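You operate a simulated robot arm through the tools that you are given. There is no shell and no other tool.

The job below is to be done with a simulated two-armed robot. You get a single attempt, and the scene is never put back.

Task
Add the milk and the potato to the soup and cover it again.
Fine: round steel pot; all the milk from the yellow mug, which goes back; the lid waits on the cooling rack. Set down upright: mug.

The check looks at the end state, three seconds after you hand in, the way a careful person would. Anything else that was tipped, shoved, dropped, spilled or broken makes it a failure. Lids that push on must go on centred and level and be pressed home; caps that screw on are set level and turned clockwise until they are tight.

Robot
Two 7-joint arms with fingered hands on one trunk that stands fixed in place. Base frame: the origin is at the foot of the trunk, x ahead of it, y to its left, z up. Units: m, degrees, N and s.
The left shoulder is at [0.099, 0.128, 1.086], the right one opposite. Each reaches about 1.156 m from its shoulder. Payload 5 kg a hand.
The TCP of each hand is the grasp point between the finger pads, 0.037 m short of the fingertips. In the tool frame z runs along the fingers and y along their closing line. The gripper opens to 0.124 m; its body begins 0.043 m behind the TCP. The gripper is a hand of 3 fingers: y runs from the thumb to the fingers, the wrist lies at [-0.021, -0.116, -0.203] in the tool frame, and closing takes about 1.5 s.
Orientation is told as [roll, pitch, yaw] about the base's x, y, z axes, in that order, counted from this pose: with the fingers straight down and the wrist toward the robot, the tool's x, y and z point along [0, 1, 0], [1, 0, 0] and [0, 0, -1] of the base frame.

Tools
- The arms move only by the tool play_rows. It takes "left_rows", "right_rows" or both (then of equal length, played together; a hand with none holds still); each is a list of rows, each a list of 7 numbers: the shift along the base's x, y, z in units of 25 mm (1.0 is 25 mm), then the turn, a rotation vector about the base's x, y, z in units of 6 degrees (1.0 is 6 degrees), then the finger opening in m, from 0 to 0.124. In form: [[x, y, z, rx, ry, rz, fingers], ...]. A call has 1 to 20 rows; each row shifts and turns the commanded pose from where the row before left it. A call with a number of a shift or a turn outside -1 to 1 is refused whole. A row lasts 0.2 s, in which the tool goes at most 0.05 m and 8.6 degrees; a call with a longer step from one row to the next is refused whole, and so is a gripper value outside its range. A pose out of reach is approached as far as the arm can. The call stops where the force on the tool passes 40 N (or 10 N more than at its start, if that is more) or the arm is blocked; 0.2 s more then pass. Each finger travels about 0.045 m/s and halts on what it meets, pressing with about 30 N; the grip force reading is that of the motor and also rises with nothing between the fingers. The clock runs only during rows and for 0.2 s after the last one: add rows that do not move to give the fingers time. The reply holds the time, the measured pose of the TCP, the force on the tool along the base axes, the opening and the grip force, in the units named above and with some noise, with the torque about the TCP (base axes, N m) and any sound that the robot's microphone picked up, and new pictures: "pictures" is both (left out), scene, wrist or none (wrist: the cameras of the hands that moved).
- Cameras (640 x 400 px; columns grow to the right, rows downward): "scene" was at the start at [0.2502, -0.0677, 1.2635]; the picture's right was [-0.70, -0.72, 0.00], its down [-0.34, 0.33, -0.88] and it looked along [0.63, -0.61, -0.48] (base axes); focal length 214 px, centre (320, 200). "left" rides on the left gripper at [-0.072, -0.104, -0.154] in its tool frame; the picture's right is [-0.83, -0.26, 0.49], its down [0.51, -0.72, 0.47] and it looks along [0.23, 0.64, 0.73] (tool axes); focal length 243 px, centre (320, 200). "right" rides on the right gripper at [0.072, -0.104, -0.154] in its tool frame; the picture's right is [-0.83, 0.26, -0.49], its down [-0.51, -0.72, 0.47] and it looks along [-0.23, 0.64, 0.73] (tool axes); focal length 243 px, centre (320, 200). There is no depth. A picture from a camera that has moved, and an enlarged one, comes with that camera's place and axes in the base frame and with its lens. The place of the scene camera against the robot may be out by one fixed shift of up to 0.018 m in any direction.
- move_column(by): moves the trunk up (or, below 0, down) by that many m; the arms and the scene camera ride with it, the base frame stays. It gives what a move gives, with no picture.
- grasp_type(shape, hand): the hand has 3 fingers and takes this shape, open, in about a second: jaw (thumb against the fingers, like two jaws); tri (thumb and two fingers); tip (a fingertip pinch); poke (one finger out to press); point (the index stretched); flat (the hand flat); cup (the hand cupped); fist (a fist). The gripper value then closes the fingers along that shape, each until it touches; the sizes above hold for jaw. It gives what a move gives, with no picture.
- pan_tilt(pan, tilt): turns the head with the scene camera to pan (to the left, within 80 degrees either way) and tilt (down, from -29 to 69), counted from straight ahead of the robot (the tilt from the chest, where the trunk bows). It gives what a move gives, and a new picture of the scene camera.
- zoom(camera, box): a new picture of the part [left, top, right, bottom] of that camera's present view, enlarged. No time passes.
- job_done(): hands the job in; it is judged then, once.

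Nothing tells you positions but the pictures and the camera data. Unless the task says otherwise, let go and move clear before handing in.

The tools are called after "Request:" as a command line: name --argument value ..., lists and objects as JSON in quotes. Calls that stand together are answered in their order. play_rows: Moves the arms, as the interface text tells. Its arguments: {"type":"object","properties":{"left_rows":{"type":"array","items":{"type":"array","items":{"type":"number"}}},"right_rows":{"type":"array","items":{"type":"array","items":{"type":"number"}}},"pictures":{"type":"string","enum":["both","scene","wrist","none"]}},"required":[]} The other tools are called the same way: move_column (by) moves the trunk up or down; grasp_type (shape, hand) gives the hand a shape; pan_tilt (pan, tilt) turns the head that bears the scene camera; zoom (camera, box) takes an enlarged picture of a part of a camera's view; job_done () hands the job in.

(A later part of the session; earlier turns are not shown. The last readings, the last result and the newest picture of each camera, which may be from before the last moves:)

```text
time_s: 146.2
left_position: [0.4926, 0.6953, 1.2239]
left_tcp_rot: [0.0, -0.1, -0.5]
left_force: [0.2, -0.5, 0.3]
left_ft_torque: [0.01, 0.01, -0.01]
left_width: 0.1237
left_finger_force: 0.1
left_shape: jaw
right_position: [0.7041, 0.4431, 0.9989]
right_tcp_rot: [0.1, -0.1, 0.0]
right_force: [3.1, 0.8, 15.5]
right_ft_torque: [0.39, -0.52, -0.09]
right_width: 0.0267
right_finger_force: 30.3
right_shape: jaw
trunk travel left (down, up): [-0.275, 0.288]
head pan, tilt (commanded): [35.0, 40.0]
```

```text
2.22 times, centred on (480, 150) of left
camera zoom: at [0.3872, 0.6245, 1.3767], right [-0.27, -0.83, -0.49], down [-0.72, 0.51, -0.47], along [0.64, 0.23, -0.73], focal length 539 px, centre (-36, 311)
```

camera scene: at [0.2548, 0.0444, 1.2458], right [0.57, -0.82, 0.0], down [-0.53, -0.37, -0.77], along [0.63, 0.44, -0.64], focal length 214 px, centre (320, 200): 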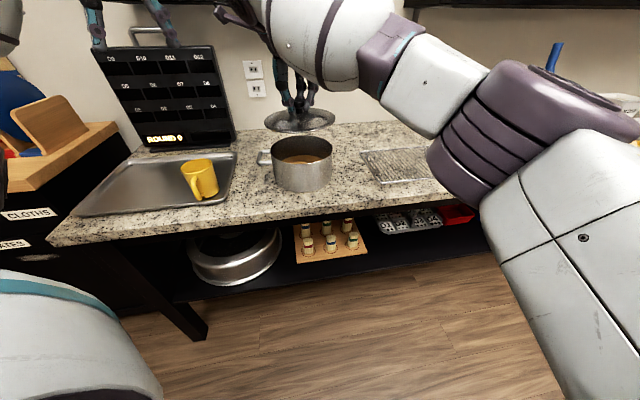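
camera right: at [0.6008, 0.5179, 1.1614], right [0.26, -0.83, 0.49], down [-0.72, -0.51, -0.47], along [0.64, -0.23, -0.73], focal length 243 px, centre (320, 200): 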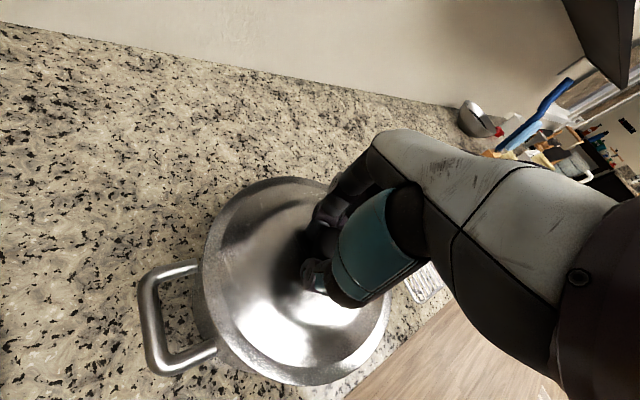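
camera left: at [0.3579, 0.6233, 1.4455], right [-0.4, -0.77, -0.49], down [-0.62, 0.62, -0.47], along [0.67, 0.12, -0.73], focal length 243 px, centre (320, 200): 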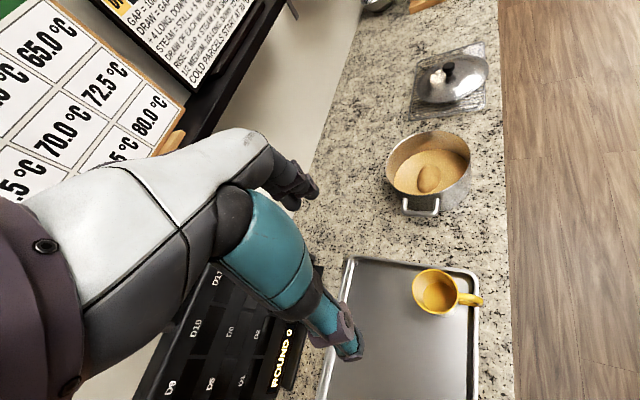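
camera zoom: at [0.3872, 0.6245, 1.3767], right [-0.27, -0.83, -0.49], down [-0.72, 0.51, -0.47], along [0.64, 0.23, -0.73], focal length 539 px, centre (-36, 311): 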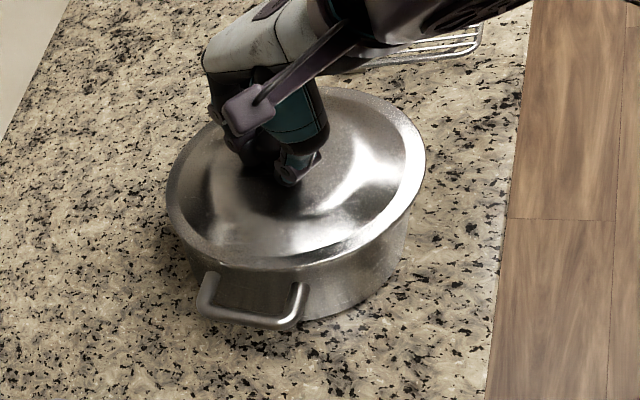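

The lid has made contact all round and no gap is visible. I'll release the knob gently and look.

Request:
play_rows --right_rows '[[0, 0, 0, 0, 0, 0, 0.028], [0, 0, 0, 0, 0, 0, 0.032], [0, 0, 0, 0, 0, 0, 0.038], [0, 0, 0, 0, 0, 0, 0.05], [0, 0, 0.05, 0, 0, 0, 0.065], [0, 0, 0.05, 0, 0, 0, 0.085], [0, 0, 0.05, 0, 0, 0, 0.105], [0, 0, 0, 0, 0, 0, 0.124], [0, 0, 0, 0, 0, 0, 0.124], [0, 0, 0, 0, 0, 0, 0.124]]' --pictures "wrist"

Request:
zoom --camera "scene" --box '[240, 100, 360, 200]'

Request:
zoom --camera "left" --box '[380, 60, 580, 240]'

```text
time_s: 148.4
left_position: [0.4938, 0.6964, 1.2222]
left_tcp_rot: [-0.1, -0.1, -0.5]
left_force: [-0.9, 0.1, 0.4]
left_ft_torque: [0.0, -0.01, 0.01]
left_width: 0.1238
left_finger_force: 0.0
left_shape: jaw
right_position: [0.7059, 0.4428, 1.0017]
right_tcp_rot: [0.0, -0.1, 0.0]
right_force: [0.2, -0.6, -0.1]
right_ft_torque: [0.0, -0.05, -0.02]
right_width: 0.1236
right_finger_force: 0.2
right_shape: jaw
trunk travel left (down, up): [-0.275, 0.288]
head pan, tilt (commanded): [35.0, 40.0]
camera right: at [0.6012, 0.5165, 1.1527], right [0.26, -0.83, 0.49], down [-0.72, -0.51, -0.47], along [0.64, -0.23, -0.73], focal length 243 px, centre (320, 200)
```

right: 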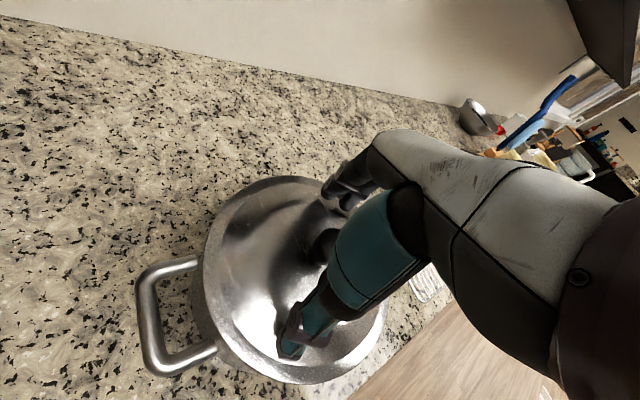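

```text
4.00 times, centred on (300, 150) of scene
camera zoom: at [0.2542, 0.0442, 1.246], right [0.57, -0.82, 0.0], down [-0.53, -0.37, -0.77], along [0.63, 0.44, -0.64], focal length 858 px, centre (400, 400)
```

zoom: 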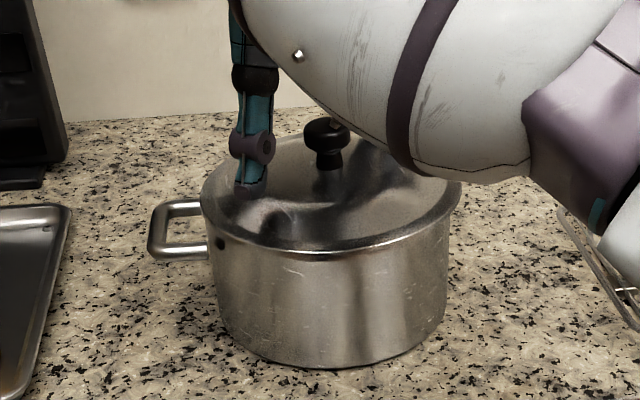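

```text
2.22 times, centred on (480, 150) of left
camera zoom: at [0.3881, 0.6252, 1.3759], right [-0.27, -0.83, -0.49], down [-0.72, 0.51, -0.47], along [0.64, 0.23, -0.73], focal length 539 px, centre (-36, 311)
```

zoom: 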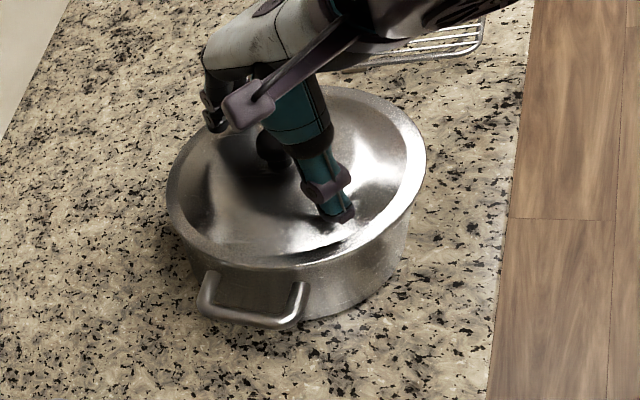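

Released. Raising the hand straight up to inspect the seat of the lid.

Request:
play_rows --right_rows '[[0, 0, 0.4, 0, 0, 0, 0.124], [0, 0, 0.8, 0, 0, 0, 0.124], [0, 0, 1, 0, 0, 0, 0.124], [0, 0, 1, 0, 0, 0, 0.124], [0, 0, 1, 0, 0, 0, 0.124], [0, 0, 0, 0, 0, 0, 0.124]]' --pictures "both"

Request:
zoom --camera "scene" --box '[240, 120, 360, 200]'

Request:
zoom --camera "left" --box '[380, 60, 580, 240]'

Request:
zoom --camera "right" --box '[120, 170, 400, 400]'

```text
time_s: 149.8
left_position: [0.4948, 0.6965, 1.2235]
left_tcp_rot: [0.0, 0.0, -0.4]
left_force: [0.5, 0.0, 0.9]
left_ft_torque: [0.03, 0.03, -0.01]
left_width: 0.1238
left_finger_force: 0.0
left_shape: jaw
right_position: [0.7058, 0.443, 1.105]
right_tcp_rot: [0.0, -0.1, -0.1]
right_force: [0.6, 0.8, 1.0]
right_ft_torque: [-0.01, 0.02, 0.0]
right_width: 0.1238
right_finger_force: 0.1
right_shape: jaw
trunk travel left (down, up): [-0.275, 0.288]
head pan, tilt (commanded): [35.0, 40.0]
camera scene: at [0.2552, 0.0446, 1.2457], right [0.57, -0.82, 0.0], down [-0.53, -0.37, -0.77], along [0.63, 0.44, -0.64], focal length 214 px, centre (320, 200)
camera right: at [0.6018, 0.5166, 1.2568], right [0.26, -0.83, 0.49], down [-0.72, -0.51, -0.47], along [0.64, -0.23, -0.73], focal length 243 px, centre (320, 200)
```

scene: 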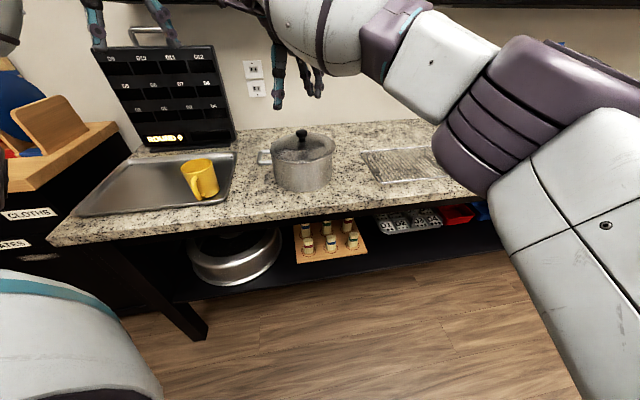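
right: 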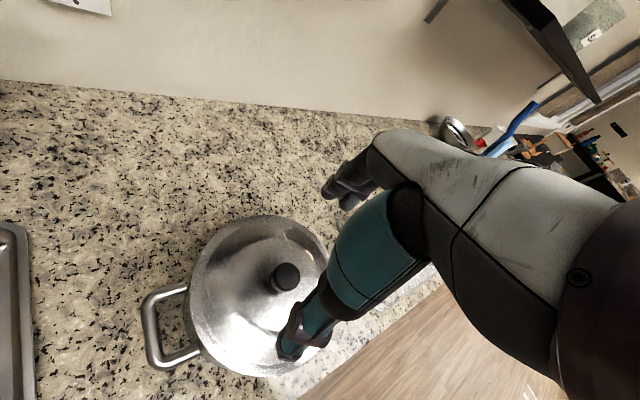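

```text
5.00 times, centred on (300, 160) of scene
camera zoom: at [0.2552, 0.0446, 1.2457], right [0.57, -0.82, 0.0], down [-0.53, -0.37, -0.77], along [0.63, 0.44, -0.64], focal length 1072 px, centre (420, 400)
```

zoom: 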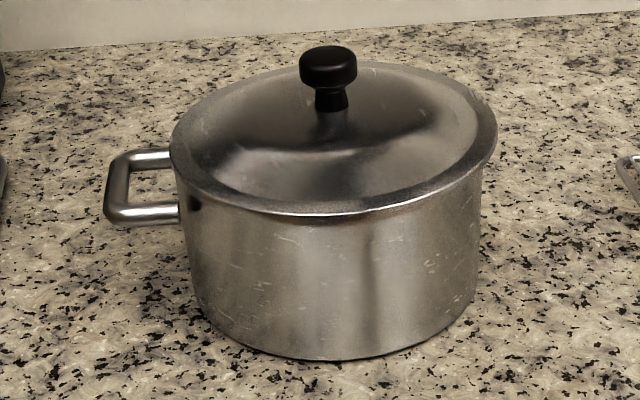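

```text
2.22 times, centred on (480, 150) of left
camera zoom: at [0.3893, 0.6256, 1.3753], right [-0.27, -0.83, -0.49], down [-0.72, 0.51, -0.47], along [0.64, 0.23, -0.73], focal length 539 px, centre (-36, 311)
```

zoom: 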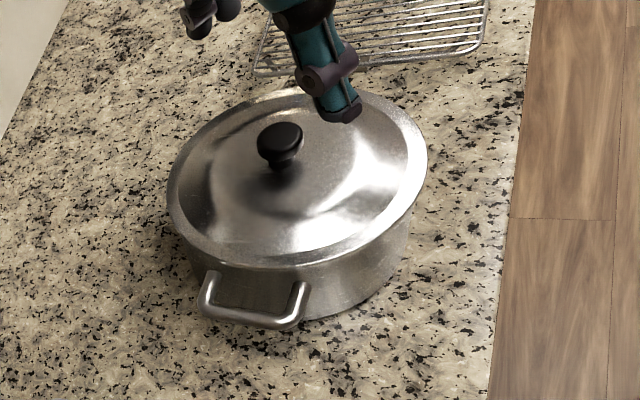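

```text
1.74 times, centred on (260, 285) of right
camera zoom: at [0.6018, 0.5166, 1.2568], right [0.26, -0.83, 0.49], down [-0.72, -0.51, -0.47], along [0.64, -0.23, -0.73], focal length 422 px, centre (424, 52)
```

zoom: 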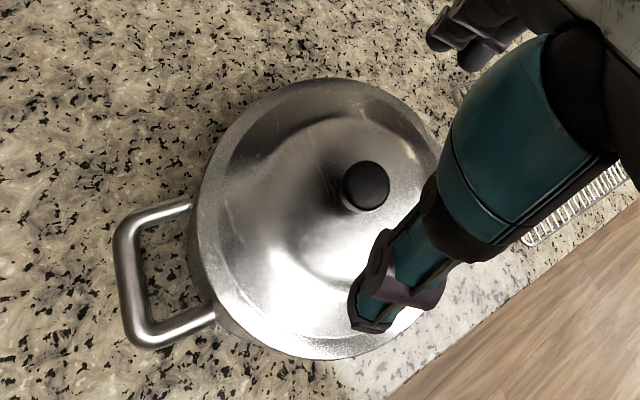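

Compared with the start, the lid looks shifted a few millimetres to the right and may not be seated on that side. Zooming in on the rim.

Request:
zoom --camera "scene" --box '[310, 130, 340, 160]'

Request:
zoom --camera "scene" --box '[262, 130, 302, 170]'

Request:
zoom --camera "left" --box '[440, 140, 520, 200]'

Request:
zoom --camera "right" --box '[170, 280, 290, 390]'

```text
13.33 times, centred on (325, 145) of scene
camera zoom: at [0.2552, 0.0446, 1.2457], right [0.57, -0.82, 0.0], down [-0.53, -0.37, -0.77], along [0.63, 0.44, -0.64], focal length 2860 px, centre (253, 933)
```

zoom: 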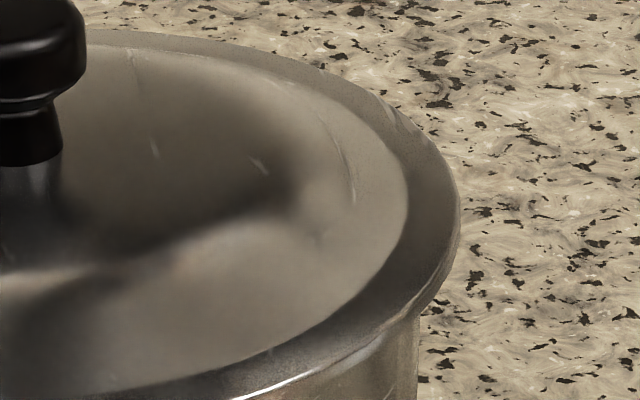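

```text
10.00 times, centred on (282, 150) of scene
camera zoom: at [0.2552, 0.0446, 1.2457], right [0.57, -0.82, 0.0], down [-0.53, -0.37, -0.77], along [0.63, 0.44, -0.64], focal length 2145 px, centre (700, 700)
```

zoom: 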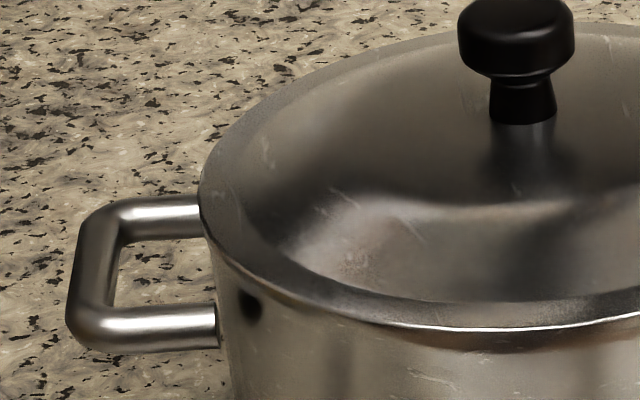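

```text
6.67 times, centred on (480, 170) of left
camera zoom: at [0.3893, 0.6256, 1.3753], right [-0.27, -0.83, -0.49], down [-0.72, 0.51, -0.47], along [0.64, 0.23, -0.73], focal length 1618 px, centre (-747, 400)
```

zoom: 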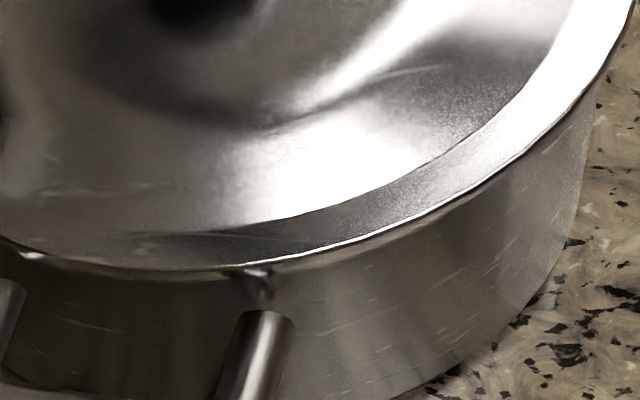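

```text
3.64 times, centred on (230, 335) of right
camera zoom: at [0.6018, 0.5166, 1.2568], right [0.26, -0.83, 0.49], down [-0.72, -0.51, -0.47], along [0.64, -0.23, -0.73], focal length 882 px, centre (647, -291)
```

zoom: 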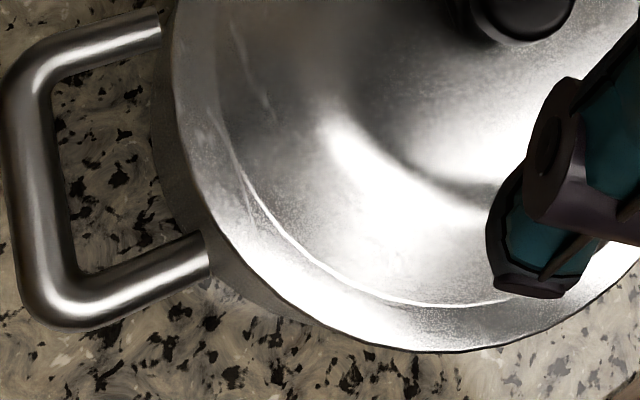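

Careful comparison suggests the lid sits about 3 mm high and ~2 mm off toward the right, so its lip isn't home. I'll regrip the knob centrally, then nudge it back left while pressing lightly.

Request:
play_rows --right_rows '[[0.03, -0.09, -0.8, 0, 0, 0, 0.124], [0.03, -0.09, -0.8, 0, 0, 0, 0.124], [0, 0, -0.8, 0, 0, 0, 0.124], [0, 0, -0.8, 0, 0, 0, 0.124], [0, 0, -0.6, 0, 0, 0, 0.124], [0, 0, -0.38, 0, 0, 0, 0.124], [0, 0, 0, 0, 0, 0, 0.124]]' --pictures "wrist"

Request:
zoom --camera "right" --box '[180, 150, 420, 390]'

```text
time_s: 151.4
left_position: [0.4938, 0.6955, 1.223]
left_tcp_rot: [0.0, -0.1, -0.4]
left_force: [-0.2, 0.9, 0.4]
left_ft_torque: [0.03, 0.02, 0.0]
left_width: 0.1238
left_finger_force: 0.0
left_shape: jaw
right_position: [0.7086, 0.4391, 1.0005]
right_tcp_rot: [0.0, 0.0, 0.0]
right_force: [0.1, 0.5, -0.3]
right_ft_torque: [-0.03, 0.01, 0.01]
right_width: 0.1237
right_finger_force: 0.0
right_shape: jaw
trunk travel left (down, up): [-0.275, 0.288]
head pan, tilt (commanded): [35.0, 40.0]
camera right: at [0.6029, 0.5119, 1.1529], right [0.26, -0.83, 0.49], down [-0.72, -0.51, -0.47], along [0.64, -0.23, -0.73], focal length 243 px, centre (320, 200)
```

right: 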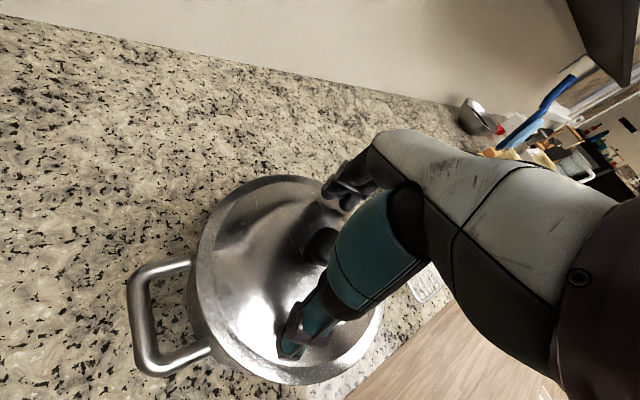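

```text
1.67 times, centred on (300, 270) of right
camera zoom: at [0.6029, 0.5119, 1.1529], right [0.26, -0.83, 0.49], down [-0.72, -0.51, -0.47], along [0.64, -0.23, -0.73], focal length 404 px, centre (353, 83)
```

zoom: 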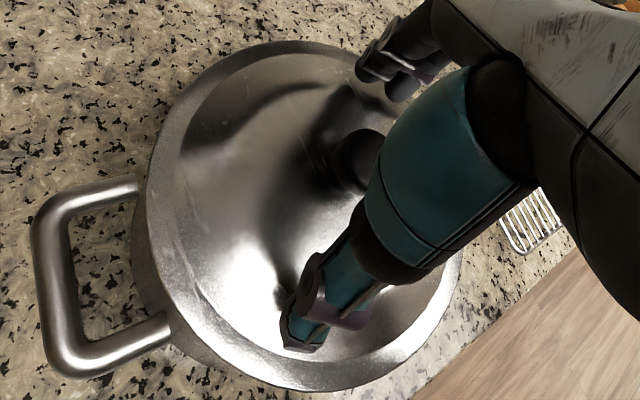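

Request:
play_rows --right_rows '[[0, 0, 0, 0, 0, 0, 0.1], [0, 0, 0, 0, 0, 0, 0.07], [0, 0, 0, 0, 0, 0, 0.05], [0, 0, 0, 0, 0, 0, 0.04], [0, 0, 0, 0, 0, 0, 0.03], [0, 0, 0, 0, 0, 0, 0.02], [0, 0, 0, 0, 0, 0, 0.01], [0, 0, 0, 0, 0, 0, 0.0], [0, 0, 0, 0, 0, 0, 0.0], [0, 0, 0, 0, 0, 0, 0.0]]' --pictures "none"

Request:
zoom --camera "scene" --box '[240, 120, 360, 200]'

```text
time_s: 153.6
left_position: [0.494, 0.6954, 1.2231]
left_tcp_rot: [-0.1, 0.0, -0.4]
left_force: [-0.8, -0.5, -0.1]
left_ft_torque: [-0.02, 0.03, 0.05]
left_width: 0.1236
left_finger_force: 0.1
left_shape: jaw
right_position: [0.7084, 0.4392, 1.0007]
right_tcp_rot: [-0.1, -0.1, 0.0]
right_force: [0.3, 0.3, 0.0]
right_ft_torque: [-0.02, 0.02, -0.01]
right_width: 0.0243
right_finger_force: 30.0
right_shape: jaw
trunk travel left (down, up): [-0.275, 0.288]
head pan, tilt (commanded): [35.0, 40.0]
```

```text
5.00 times, centred on (300, 160) of scene
camera zoom: at [0.2547, 0.0445, 1.2458], right [0.57, -0.82, 0.0], down [-0.53, -0.37, -0.77], along [0.63, 0.44, -0.64], focal length 1072 px, centre (420, 400)
```

zoom: 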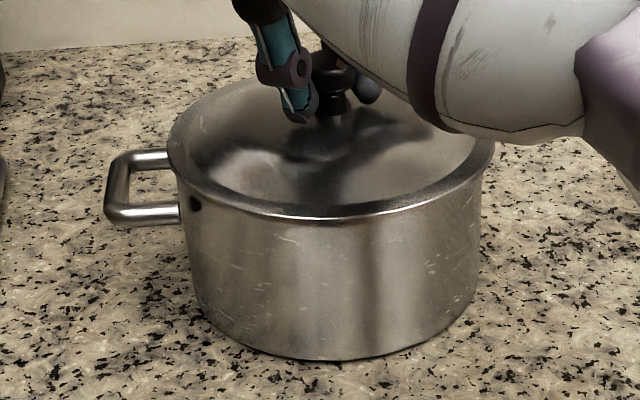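

Gripped centrally. I'll lift a few mm, shift about 1.5 mm back and 2 mm left, and lower again watching the height.

Request:
play_rows --right_rows '[[0, 0, 0.15, 0, 0, 0, 0.0], [0, 0, 0.15, 0, 0, 0, 0.0], [-0.03, 0.04, 0, 0, 0, 0, 0.0], [-0.03, 0.04, 0, 0, 0, 0, 0.0], [0, 0, 0, 0, 0, 0, 0.0], [0, 0, -0.1, 0, 0, 0, 0.0], [0, 0, -0.1, 0, 0, 0, 0.0], [0, 0, -0.1, 0, 0, 0, 0.0], [0, 0, 0, 0, 0, 0, 0.0]]' --pictures "none"

Request:
zoom --camera "scene" --box '[240, 120, 360, 200]'

```text
time_s: 155.6
left_position: [0.4935, 0.6963, 1.2225]
left_tcp_rot: [-0.1, -0.1, -0.4]
left_force: [0.2, -0.5, 0.3]
left_ft_torque: [-0.01, -0.02, 0.02]
left_width: 0.1236
left_finger_force: 0.1
left_shape: jaw
right_position: [0.7055, 0.4399, 1.0008]
right_tcp_rot: [0.0, -0.1, 0.0]
right_force: [1.2, -0.7, 0.4]
right_ft_torque: [0.13, 0.15, 0.01]
right_width: 0.024
right_finger_force: 30.2
right_shape: jaw
trunk travel left (down, up): [-0.275, 0.288]
head pan, tilt (commanded): [35.0, 40.0]
```

```text
5.00 times, centred on (300, 160) of scene
camera zoom: at [0.2545, 0.0443, 1.2459], right [0.57, -0.82, 0.0], down [-0.53, -0.37, -0.77], along [0.63, 0.44, -0.64], focal length 1072 px, centre (420, 400)
```

zoom: 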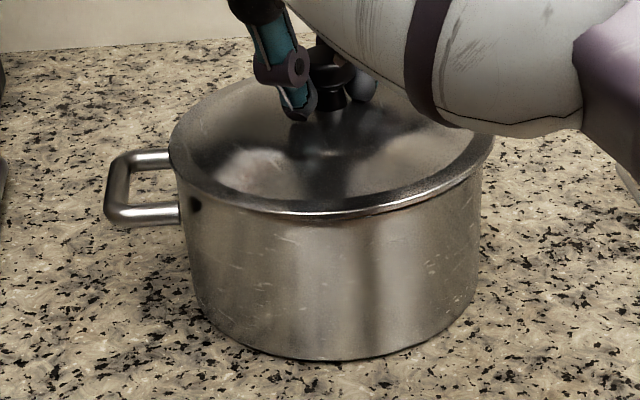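

Request:
play_rows --right_rows '[[0, 0, -0.08, 0, 0, 0, 0.0], [0, 0, -0.06, 0, 0, 0, 0.0], [0, 0, 0, 0, 0, 0, 0.0]]' --pictures "none"

Request:
zoom --camera "scene" --box '[240, 120, 360, 200]'

Request:
zoom --camera "left" --box '[380, 60, 580, 240]'

```text
time_s: 156.4
left_position: [0.4929, 0.6947, 1.2242]
left_tcp_rot: [0.0, -0.1, -0.4]
left_force: [0.1, -0.4, 0.1]
left_ft_torque: [-0.04, 0.02, -0.01]
left_width: 0.1238
left_finger_force: 0.0
left_shape: jaw
right_position: [0.7052, 0.4409, 0.9999]
right_tcp_rot: [0.0, -0.2, 0.0]
right_force: [6.1, 0.4, 19.8]
right_ft_torque: [0.31, -0.43, -0.04]
right_width: 0.0247
right_finger_force: 30.1
right_shape: jaw
trunk travel left (down, up): [-0.275, 0.288]
head pan, tilt (commanded): [35.0, 40.0]
```

```text
5.00 times, centred on (300, 160) of scene
camera zoom: at [0.2533, 0.0433, 1.2463], right [0.57, -0.82, 0.0], down [-0.53, -0.37, -0.77], along [0.63, 0.44, -0.64], focal length 1072 px, centre (420, 400)
```

zoom: 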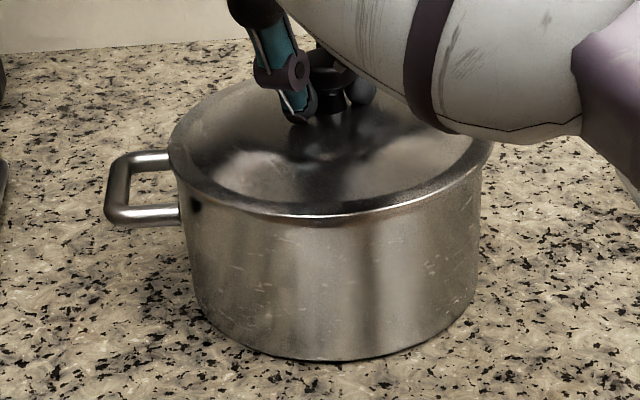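

```text
2.22 times, centred on (480, 150) of left
camera zoom: at [0.3871, 0.6242, 1.3768], right [-0.27, -0.83, -0.49], down [-0.72, 0.51, -0.47], along [0.64, 0.23, -0.73], focal length 539 px, centre (-36, 311)
```

zoom: 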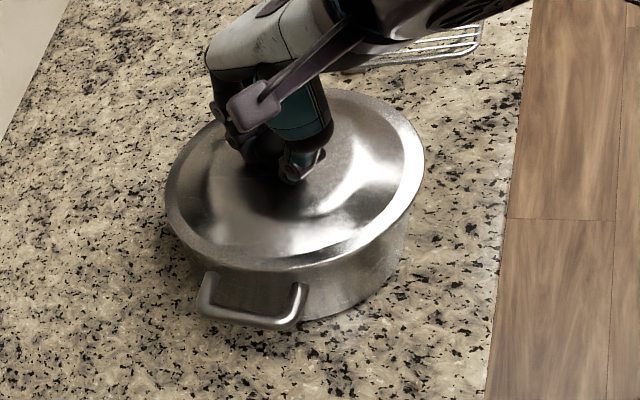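

It pressed to 20 N but did not drop. Let me compare the overhang on both sides at high zoom.

Request:
zoom --camera "scene" --box '[262, 135, 292, 165]'

Request:
zoom --camera "scene" --box '[312, 135, 342, 165]'

Request:
zoom --camera "left" --box '[440, 130, 520, 200]'

Request:
zoom --camera "right" --box '[180, 160, 420, 400]'

```text
13.33 times, centred on (277, 150) of scene
camera zoom: at [0.2533, 0.0433, 1.2463], right [0.57, -0.82, 0.0], down [-0.53, -0.37, -0.77], along [0.63, 0.44, -0.64], focal length 2860 px, centre (893, 867)
```

zoom: 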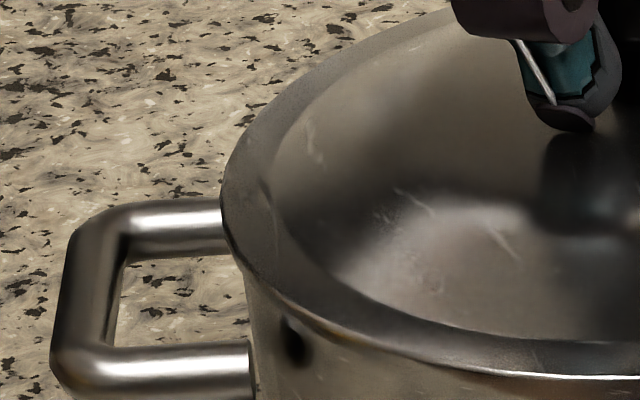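

```text
13.33 times, centred on (327, 150) of scene
camera zoom: at [0.2533, 0.0433, 1.2463], right [0.57, -0.82, 0.0], down [-0.53, -0.37, -0.77], along [0.63, 0.44, -0.64], focal length 2860 px, centre (227, 867)
```

zoom: 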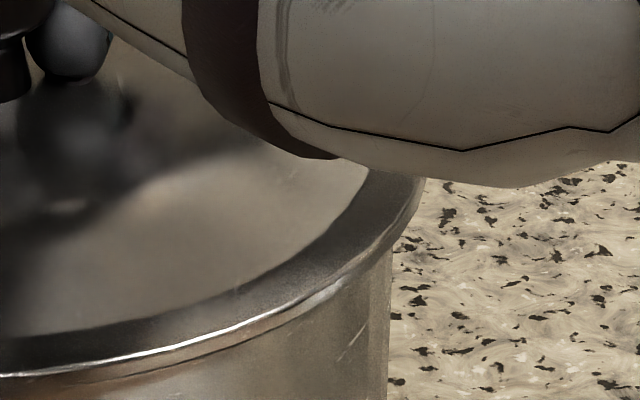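

```text
5.71 times, centred on (480, 165) of left
camera zoom: at [0.3871, 0.6242, 1.3768], right [-0.27, -0.83, -0.49], down [-0.72, 0.51, -0.47], along [0.64, 0.23, -0.73], focal length 1386 px, centre (-594, 400)
```

zoom: 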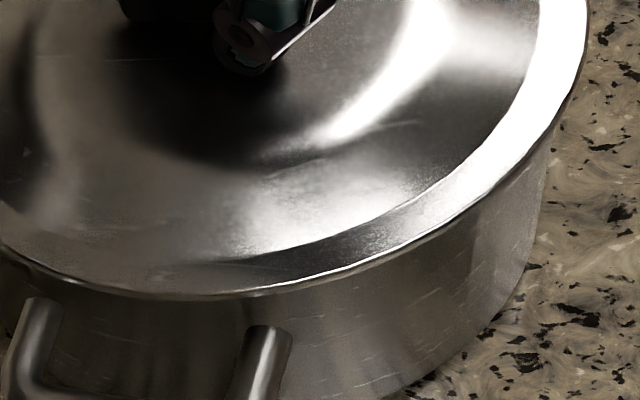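

```text
1.67 times, centred on (300, 280) of right
camera zoom: at [0.6001, 0.5135, 1.1517], right [0.26, -0.83, 0.49], down [-0.72, -0.51, -0.48], along [0.64, -0.23, -0.73], focal length 404 px, centre (353, 67)
```

zoom: 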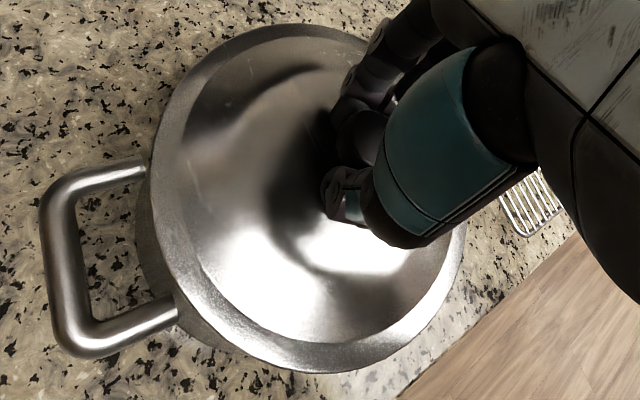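

The lid is still about 1–2 mm right of centre. I'll ease the pressure, slide it 1.5 mm further left and press again, watching for a drop in height.

Request:
play_rows --right_rows '[[0, 0, 0.08, 0, 0, 0, 0.0], [-0.035, 0.05, 0, 0, 0, 0, 0.0], [-0.035, 0.05, 0, 0, 0, 0, 0.0], [0, 0, -0.06, 0, 0, 0, 0.0], [0, 0, 0, 0, 0, 0, 0.0]]' --pictures "none"

```text
time_s: 157.6
left_position: [0.4943, 0.6958, 1.2226]
left_tcp_rot: [-0.1, -0.1, -0.4]
left_force: [0.3, 0.1, 0.1]
left_ft_torque: [0.03, 0.03, -0.02]
left_width: 0.1238
left_finger_force: 0.1
left_shape: jaw
right_position: [0.7036, 0.4431, 0.9973]
right_tcp_rot: [0.0, 0.0, 0.0]
right_force: [-0.2, 0.3, 0.6]
right_ft_torque: [0.12, 0.15, -0.01]
right_width: 0.0243
right_finger_force: 29.6
right_shape: jaw
trunk travel left (down, up): [-0.275, 0.288]
head pan, tilt (commanded): [35.0, 40.0]
```

The height dropped about 2.6 mm with almost no force – it appears to have gone in. Pressing a bit more to confirm.

Request:
play_rows --right_rows '[[0, 0, -0.06, 0, 0, 0, 0.0], [0, 0, 0, 0, 0, 0, 0.0]]' --pictures "none"

Request:
zoom --camera "scene" --box '[240, 120, 360, 200]'

```text
time_s: 158.2
left_position: [0.4942, 0.6957, 1.223]
left_tcp_rot: [-0.1, 0.0, -0.4]
left_force: [-0.5, 0.2, -0.3]
left_ft_torque: [-0.04, 0.01, 0.0]
left_width: 0.1233
left_finger_force: 0.1
left_shape: jaw
right_position: [0.7041, 0.4442, 0.9966]
right_tcp_rot: [-0.1, -0.1, 0.1]
right_force: [-0.1, -0.6, 2.9]
right_ft_torque: [0.17, 0.37, 0.04]
right_width: 0.0245
right_finger_force: 29.7
right_shape: jaw
trunk travel left (down, up): [-0.275, 0.288]
head pan, tilt (commanded): [35.0, 40.0]
```

```text
5.00 times, centred on (300, 160) of scene
camera zoom: at [0.2543, 0.0442, 1.246], right [0.57, -0.82, 0.0], down [-0.53, -0.37, -0.77], along [0.63, 0.44, -0.64], focal length 1072 px, centre (420, 400)
```

zoom: 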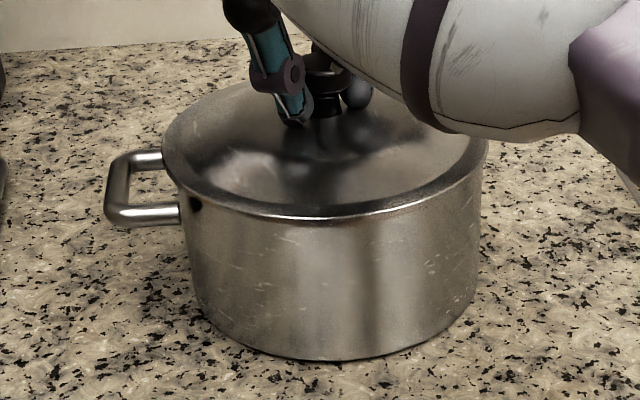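

The lid's outline now matches the original position. Releasing slowly.

Request:
play_rows --right_rows '[[0, 0, 0, 0, 0, 0, 0.026], [0, 0, 0, 0, 0, 0, 0.03], [0, 0, 0, 0, 0, 0, 0.036], [0, 0, 0, 0, 0, 0, 0.045], [0, 0, 0.05, 0, 0, 0, 0.06], [0, 0, 0.05, 0, 0, 0, 0.08], [0, 0, 0.05, 0, 0, 0, 0.105], [0, 0, 0, 0, 0, 0, 0.124], [0, 0, 0, 0, 0, 0, 0.124], [0, 0, 0.5, 0, 0, 0, 0.124], [0, 0, 0.8, 0, 0, 0, 0.124], [0, 0, 1, 0, 0, 0, 0.124], [0, 0, 1, 0, 0, 0, 0.124], [0, 0, 1, 0, 0, 0, 0.124], [0, 0, 0, 0, 0, 0, 0.124]]' --pictures "both"

Request:
zoom --camera "scene" --box '[240, 120, 360, 200]'

Request:
zoom --camera "left" --box '[380, 60, 580, 240]'

Request:
zoom --camera "right" --box '[120, 170, 400, 400]'

```text
time_s: 161.4
left_position: [0.4944, 0.696, 1.2211]
left_tcp_rot: [-0.1, 0.0, -0.4]
left_force: [0.9, 1.0, 0.7]
left_ft_torque: [0.0, 0.02, 0.04]
left_width: 0.1237
left_finger_force: 0.1
left_shape: jaw
right_position: [0.7052, 0.4442, 1.1068]
right_tcp_rot: [0.1, 0.0, -0.1]
right_force: [-0.6, 0.1, 0.2]
right_ft_torque: [0.01, 0.0, 0.0]
right_width: 0.1237
right_finger_force: 0.0
right_shape: jaw
trunk travel left (down, up): [-0.275, 0.288]
head pan, tilt (commanded): [35.0, 40.0]
camera scene: at [0.2551, 0.0445, 1.2457], right [0.57, -0.82, 0.0], down [-0.53, -0.37, -0.77], along [0.63, 0.44, -0.64], focal length 214 px, centre (320, 200)
camera right: at [0.6003, 0.5171, 1.2587], right [0.26, -0.83, 0.49], down [-0.72, -0.51, -0.47], along [0.64, -0.23, -0.73], focal length 243 px, centre (320, 200)
```

scene: 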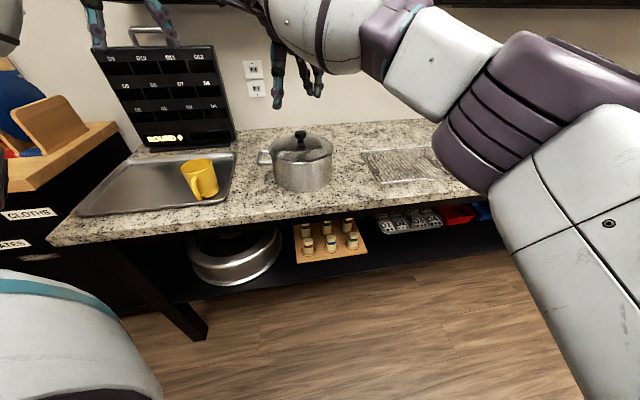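
right: 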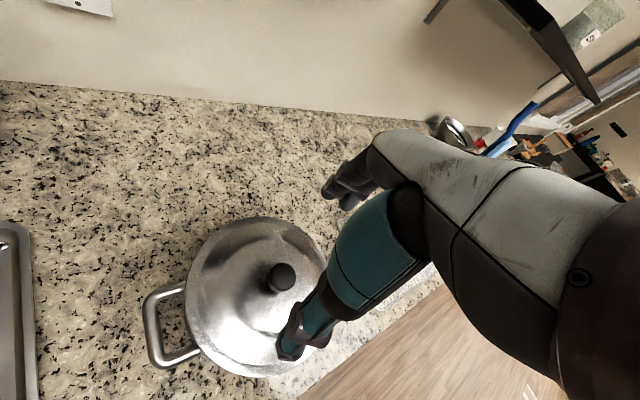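

```text
5.00 times, centred on (300, 160) of scene
camera zoom: at [0.2551, 0.0445, 1.2457], right [0.57, -0.82, 0.0], down [-0.53, -0.37, -0.77], along [0.63, 0.44, -0.64], focal length 1072 px, centre (420, 400)
```

zoom: 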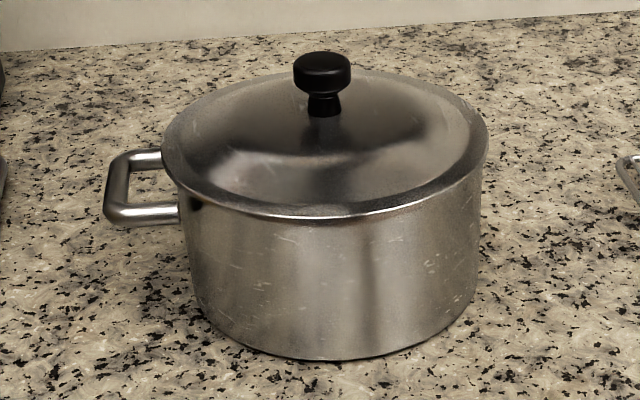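

```text
2.22 times, centred on (480, 150) of left
camera zoom: at [0.3892, 0.6256, 1.3754], right [-0.27, -0.83, -0.49], down [-0.72, 0.51, -0.47], along [0.64, 0.23, -0.73], focal length 539 px, centre (-36, 311)
```

zoom: 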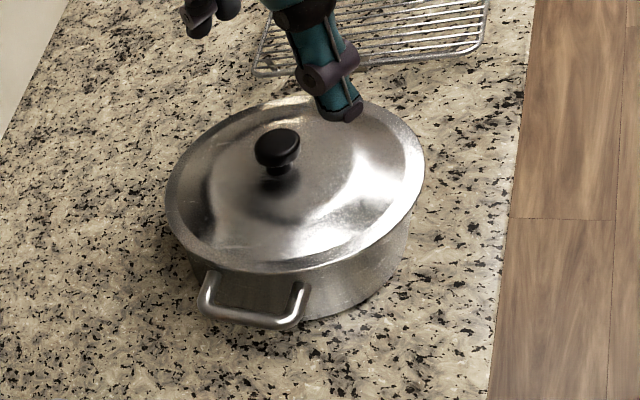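

```text
1.74 times, centred on (260, 285) of right
camera zoom: at [0.6003, 0.5171, 1.2587], right [0.26, -0.83, 0.49], down [-0.72, -0.51, -0.47], along [0.64, -0.23, -0.73], focal length 422 px, centre (424, 52)
```

zoom: 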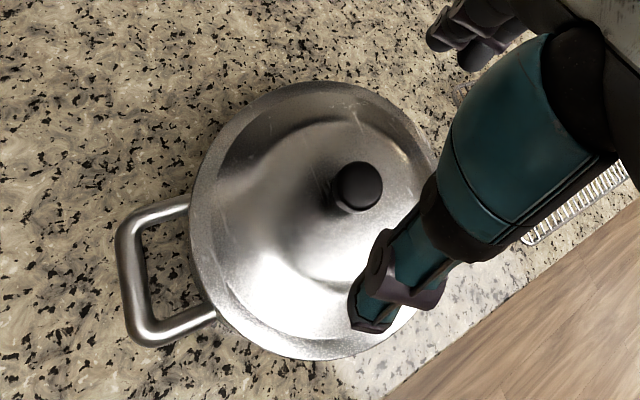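

The knob and rim now line up with the original picture – the lid is seated level. I'll give it a gentle central press with closed fingertips to make sure it is home.

Request:
play_rows --right_rows '[[0, -0.06, 0, 0, 0, 0, 0.08], [0, -0.06, 0, 0, 0, 0, 0.04], [0, 0, 0, 0, 0, 0, 0.0], [0, 0, 0, 0, 0, 0, 0.0], [0, 0, 0, 0, 0, 0, 0.0], [0, 0, 0, 0, 0, 0, 0.0], [0, 0, 0, 0, 0, 0, 0.0], [0, 0, -0.5, 0, 0, 0, 0.0], [0, 0, -0.8, 0, 0, 0, 0.0], [0, 0, -0.7, 0, 0, 0, 0.0], [0, 0, -0.4, 0, 0, 0, 0.0], [0, 0, 0, 0, 0, 0, 0.0]]' --pictures "both"

Request:
zoom --camera "scene" --box '[240, 100, 360, 200]'

Request:
zoom --camera "left" --box '[380, 60, 580, 240]'

```text
time_s: 164.0
left_position: [0.4931, 0.6967, 1.2236]
left_tcp_rot: [-0.1, -0.1, -0.4]
left_force: [0.3, -0.9, -0.4]
left_ft_torque: [0.02, 0.0, 0.03]
left_width: 0.1239
left_finger_force: 0.1
left_shape: jaw
right_position: [0.7047, 0.4399, 1.0469]
right_tcp_rot: [0.1, -0.2, 0.0]
right_force: [0.3, 1.3, 0.0]
right_ft_torque: [0.01, 0.01, -0.04]
right_width: 0.0
right_finger_force: 29.7
right_shape: jaw
trunk travel left (down, up): [-0.275, 0.288]
head pan, tilt (commanded): [35.0, 40.0]
camera scene: at [0.2544, 0.0444, 1.2459], right [0.57, -0.82, 0.0], down [-0.53, -0.37, -0.77], along [0.63, 0.44, -0.64], focal length 214 px, centre (320, 200)
camera right: at [0.5995, 0.5134, 1.1993], right [0.26, -0.83, 0.49], down [-0.72, -0.51, -0.47], along [0.64, -0.23, -0.73], focal length 243 px, centre (320, 200)
```

scene: 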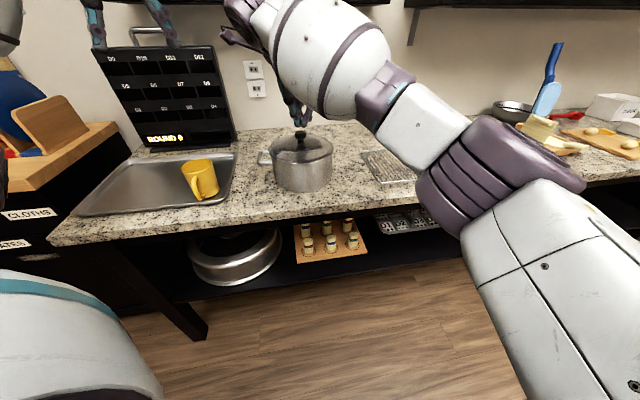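
right: 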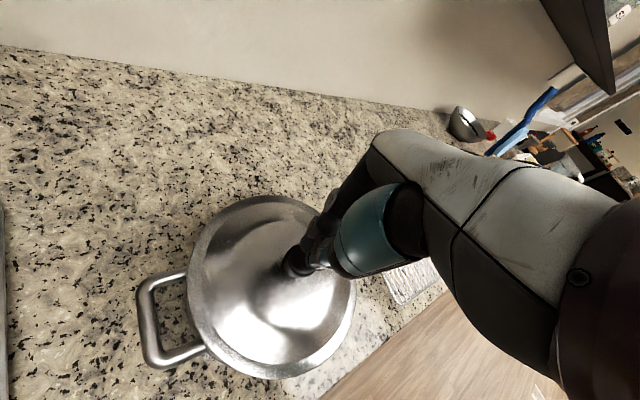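

```text
4.00 times, centred on (300, 150) of scene
camera zoom: at [0.2544, 0.0444, 1.2459], right [0.57, -0.82, 0.0], down [-0.53, -0.37, -0.77], along [0.63, 0.44, -0.64], focal length 858 px, centre (400, 400)
```

zoom: 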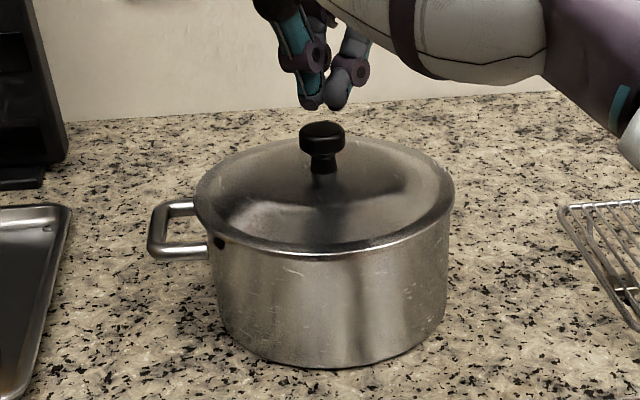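

```text
2.22 times, centred on (480, 150) of left
camera zoom: at [0.3884, 0.6254, 1.3758], right [-0.27, -0.83, -0.49], down [-0.72, 0.51, -0.47], along [0.64, 0.23, -0.73], focal length 539 px, centre (-36, 311)
```

zoom: 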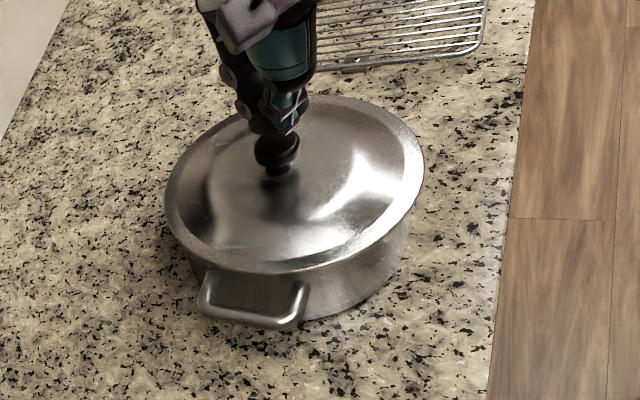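

Request:
play_rows --right_rows '[[0, 0.04, -0.2, 0, 0, 0, 0.0], [0, 0, -0.2, 0, 0, 0, 0.0], [0, 0, -0.2, 0, 0, 0, 0.0], [0, 0, -0.1, 0, 0, 0, 0.0], [0, 0, 0, 0, 0, 0, 0.0]]' --pictures "none"

Request:
zoom --camera "scene" --box '[240, 100, 360, 200]'

```text
time_s: 165.2
left_position: [0.494, 0.6963, 1.2232]
left_tcp_rot: [-0.1, -0.2, -0.4]
left_force: [0.1, 0.6, -0.2]
left_ft_torque: [0.03, -0.01, 0.01]
left_width: 0.1238
left_finger_force: 0.0
left_shape: jaw
right_position: [0.7041, 0.442, 1.0299]
right_tcp_rot: [0.0, -0.1, 0.0]
right_force: [-0.2, 0.8, 0.0]
right_ft_torque: [0.01, 0.0, -0.02]
right_width: 0.0002
right_finger_force: 29.8
right_shape: jaw
trunk travel left (down, up): [-0.275, 0.288]
head pan, tilt (commanded): [35.0, 40.0]
```

```text
4.00 times, centred on (300, 150) of scene
camera zoom: at [0.2546, 0.0444, 1.2459], right [0.57, -0.82, 0.0], down [-0.53, -0.37, -0.77], along [0.63, 0.44, -0.64], focal length 858 px, centre (400, 400)
```

zoom: 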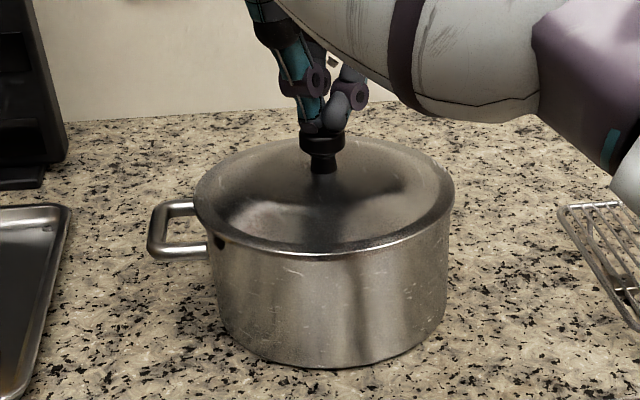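

Request:
play_rows --right_rows '[[0, 0, -0.08, 0, 0, 0, 0.0], [0, 0, -0.06, 0, 0, 0, 0.0], [0, 0, 0, 0, 0, 0, 0.0]]' --pictures "none"

```text
time_s: 166.0
left_position: [0.4925, 0.6951, 1.224]
left_tcp_rot: [0.1, 0.0, -0.4]
left_force: [-0.5, -0.2, -0.5]
left_ft_torque: [-0.02, -0.05, 0.01]
left_width: 0.1236
left_finger_force: 0.1
left_shape: jaw
right_position: [0.7032, 0.4412, 1.0293]
right_tcp_rot: [0.2, -0.3, 0.0]
right_force: [2.6, 2.3, 17.1]
right_ft_torque: [0.13, 0.02, -0.02]
right_width: 0.0
right_finger_force: 30.0
right_shape: jaw
trunk travel left (down, up): [-0.275, 0.288]
head pan, tilt (commanded): [35.0, 40.0]
```

A 17 N central press made no further movement – the lid is home. Backing the right hand straight up and clear.

Request:
play_rows --right_rows '[[0, 0, 0.2, 0, 0, 0, 0.0], [0, 0, 0.5, 0, 0, 0, 0.0], [0, 0, 0.8, 0, 0, 0, 0.0], [0, 0, 1, 0, 0, 0, 0.0], [0, 0, 1, 0, 0, 0, 0.0], [0, 0, 1, 0, 0, 0, 0.0], [0.5, -0.6, 0.5, 0, 0, 0, 0.0], [0.5, -0.6, 0, 0, 0, 0, 0.03], [0.5, -0.6, 0, 0, 0, 0, 0.06], [0.5, -0.6, 0, 0, 0, 0, 0.09], [0.5, -0.6, 0, 0, 0, 0, 0.124], [0.5, -0.6, 0, 0, 0, 0, 0.124], [0.5, -0.6, 0, 0, 0, 0, 0.124], [0, 0, 0, 0, 0, 0, 0.124]]' --pictures "both"

Request:
zoom --camera "scene" --box '[240, 120, 360, 200]'

Request:
zoom --camera "left" --box '[320, 60, 600, 400]'

```text
time_s: 169.0
left_position: [0.4925, 0.696, 1.2232]
left_tcp_rot: [-0.1, -0.1, -0.5]
left_force: [-0.4, 0.2, 0.5]
left_ft_torque: [-0.01, -0.01, 0.02]
left_width: 0.1235
left_finger_force: 0.1
left_shape: jaw
right_position: [0.7925, 0.3358, 1.152]
right_tcp_rot: [0.0, 0.0, 0.0]
right_force: [0.7, -0.2, -0.5]
right_ft_torque: [0.0, -0.02, -0.01]
right_width: 0.1148
right_finger_force: 0.0
right_shape: jaw
trunk travel left (down, up): [-0.275, 0.288]
head pan, tilt (commanded): [35.0, 40.0]
camera scene: at [0.2542, 0.0447, 1.246], right [0.57, -0.82, 0.0], down [-0.53, -0.37, -0.77], along [0.63, 0.44, -0.64], focal length 214 px, centre (320, 200)
camera right: at [0.6869, 0.4096, 1.3039], right [0.26, -0.83, 0.49], down [-0.72, -0.51, -0.47], along [0.64, -0.23, -0.73], focal length 243 px, centre (320, 200)
```

scene: 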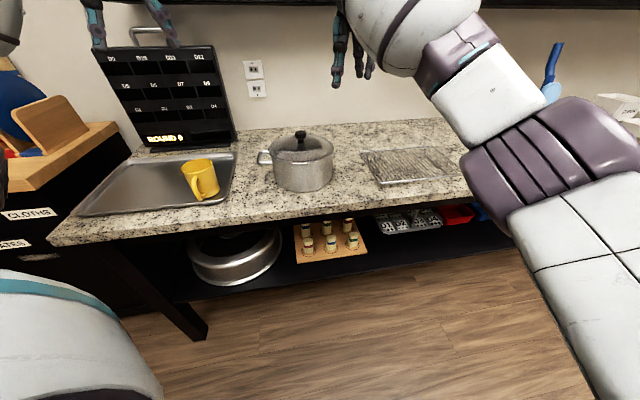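
right: 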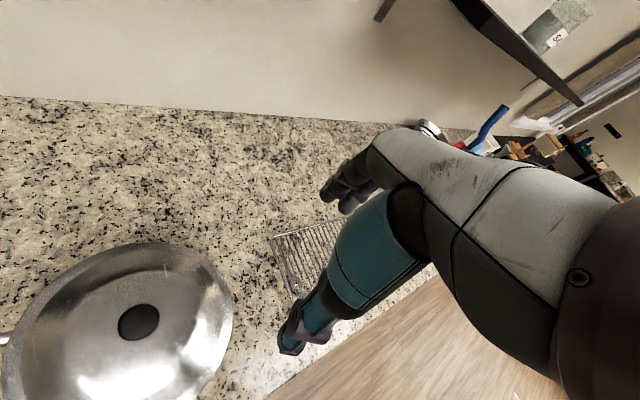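

```text
5.00 times, centred on (300, 160) of scene
camera zoom: at [0.2542, 0.0447, 1.246], right [0.57, -0.82, 0.0], down [-0.53, -0.37, -0.77], along [0.63, 0.44, -0.64], focal length 1072 px, centre (420, 400)
```

zoom: 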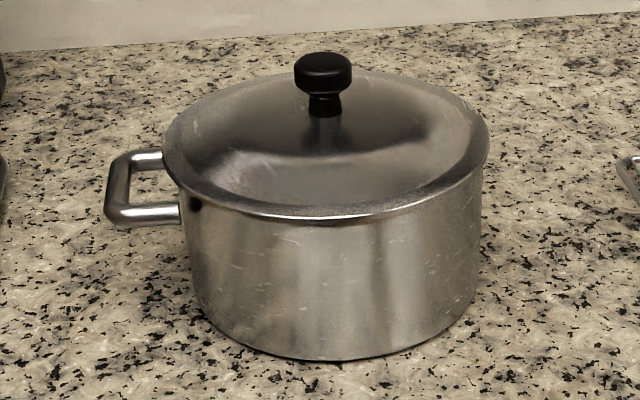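

```text
1.18 times, centred on (460, 230) of left
camera zoom: at [0.3882, 0.6258, 1.3757], right [-0.27, -0.83, -0.49], down [-0.72, 0.51, -0.47], along [0.64, 0.23, -0.73], focal length 285 px, centre (155, 165)
```

zoom: 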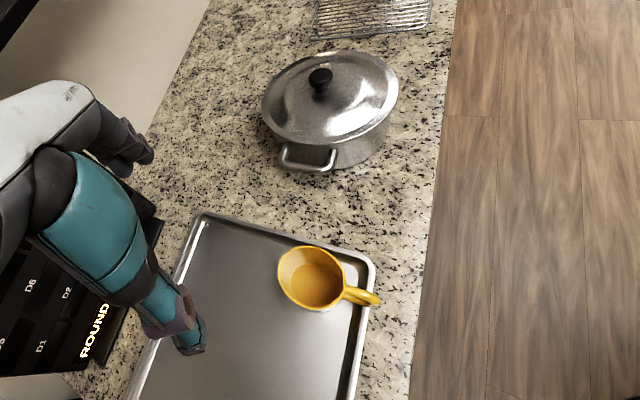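

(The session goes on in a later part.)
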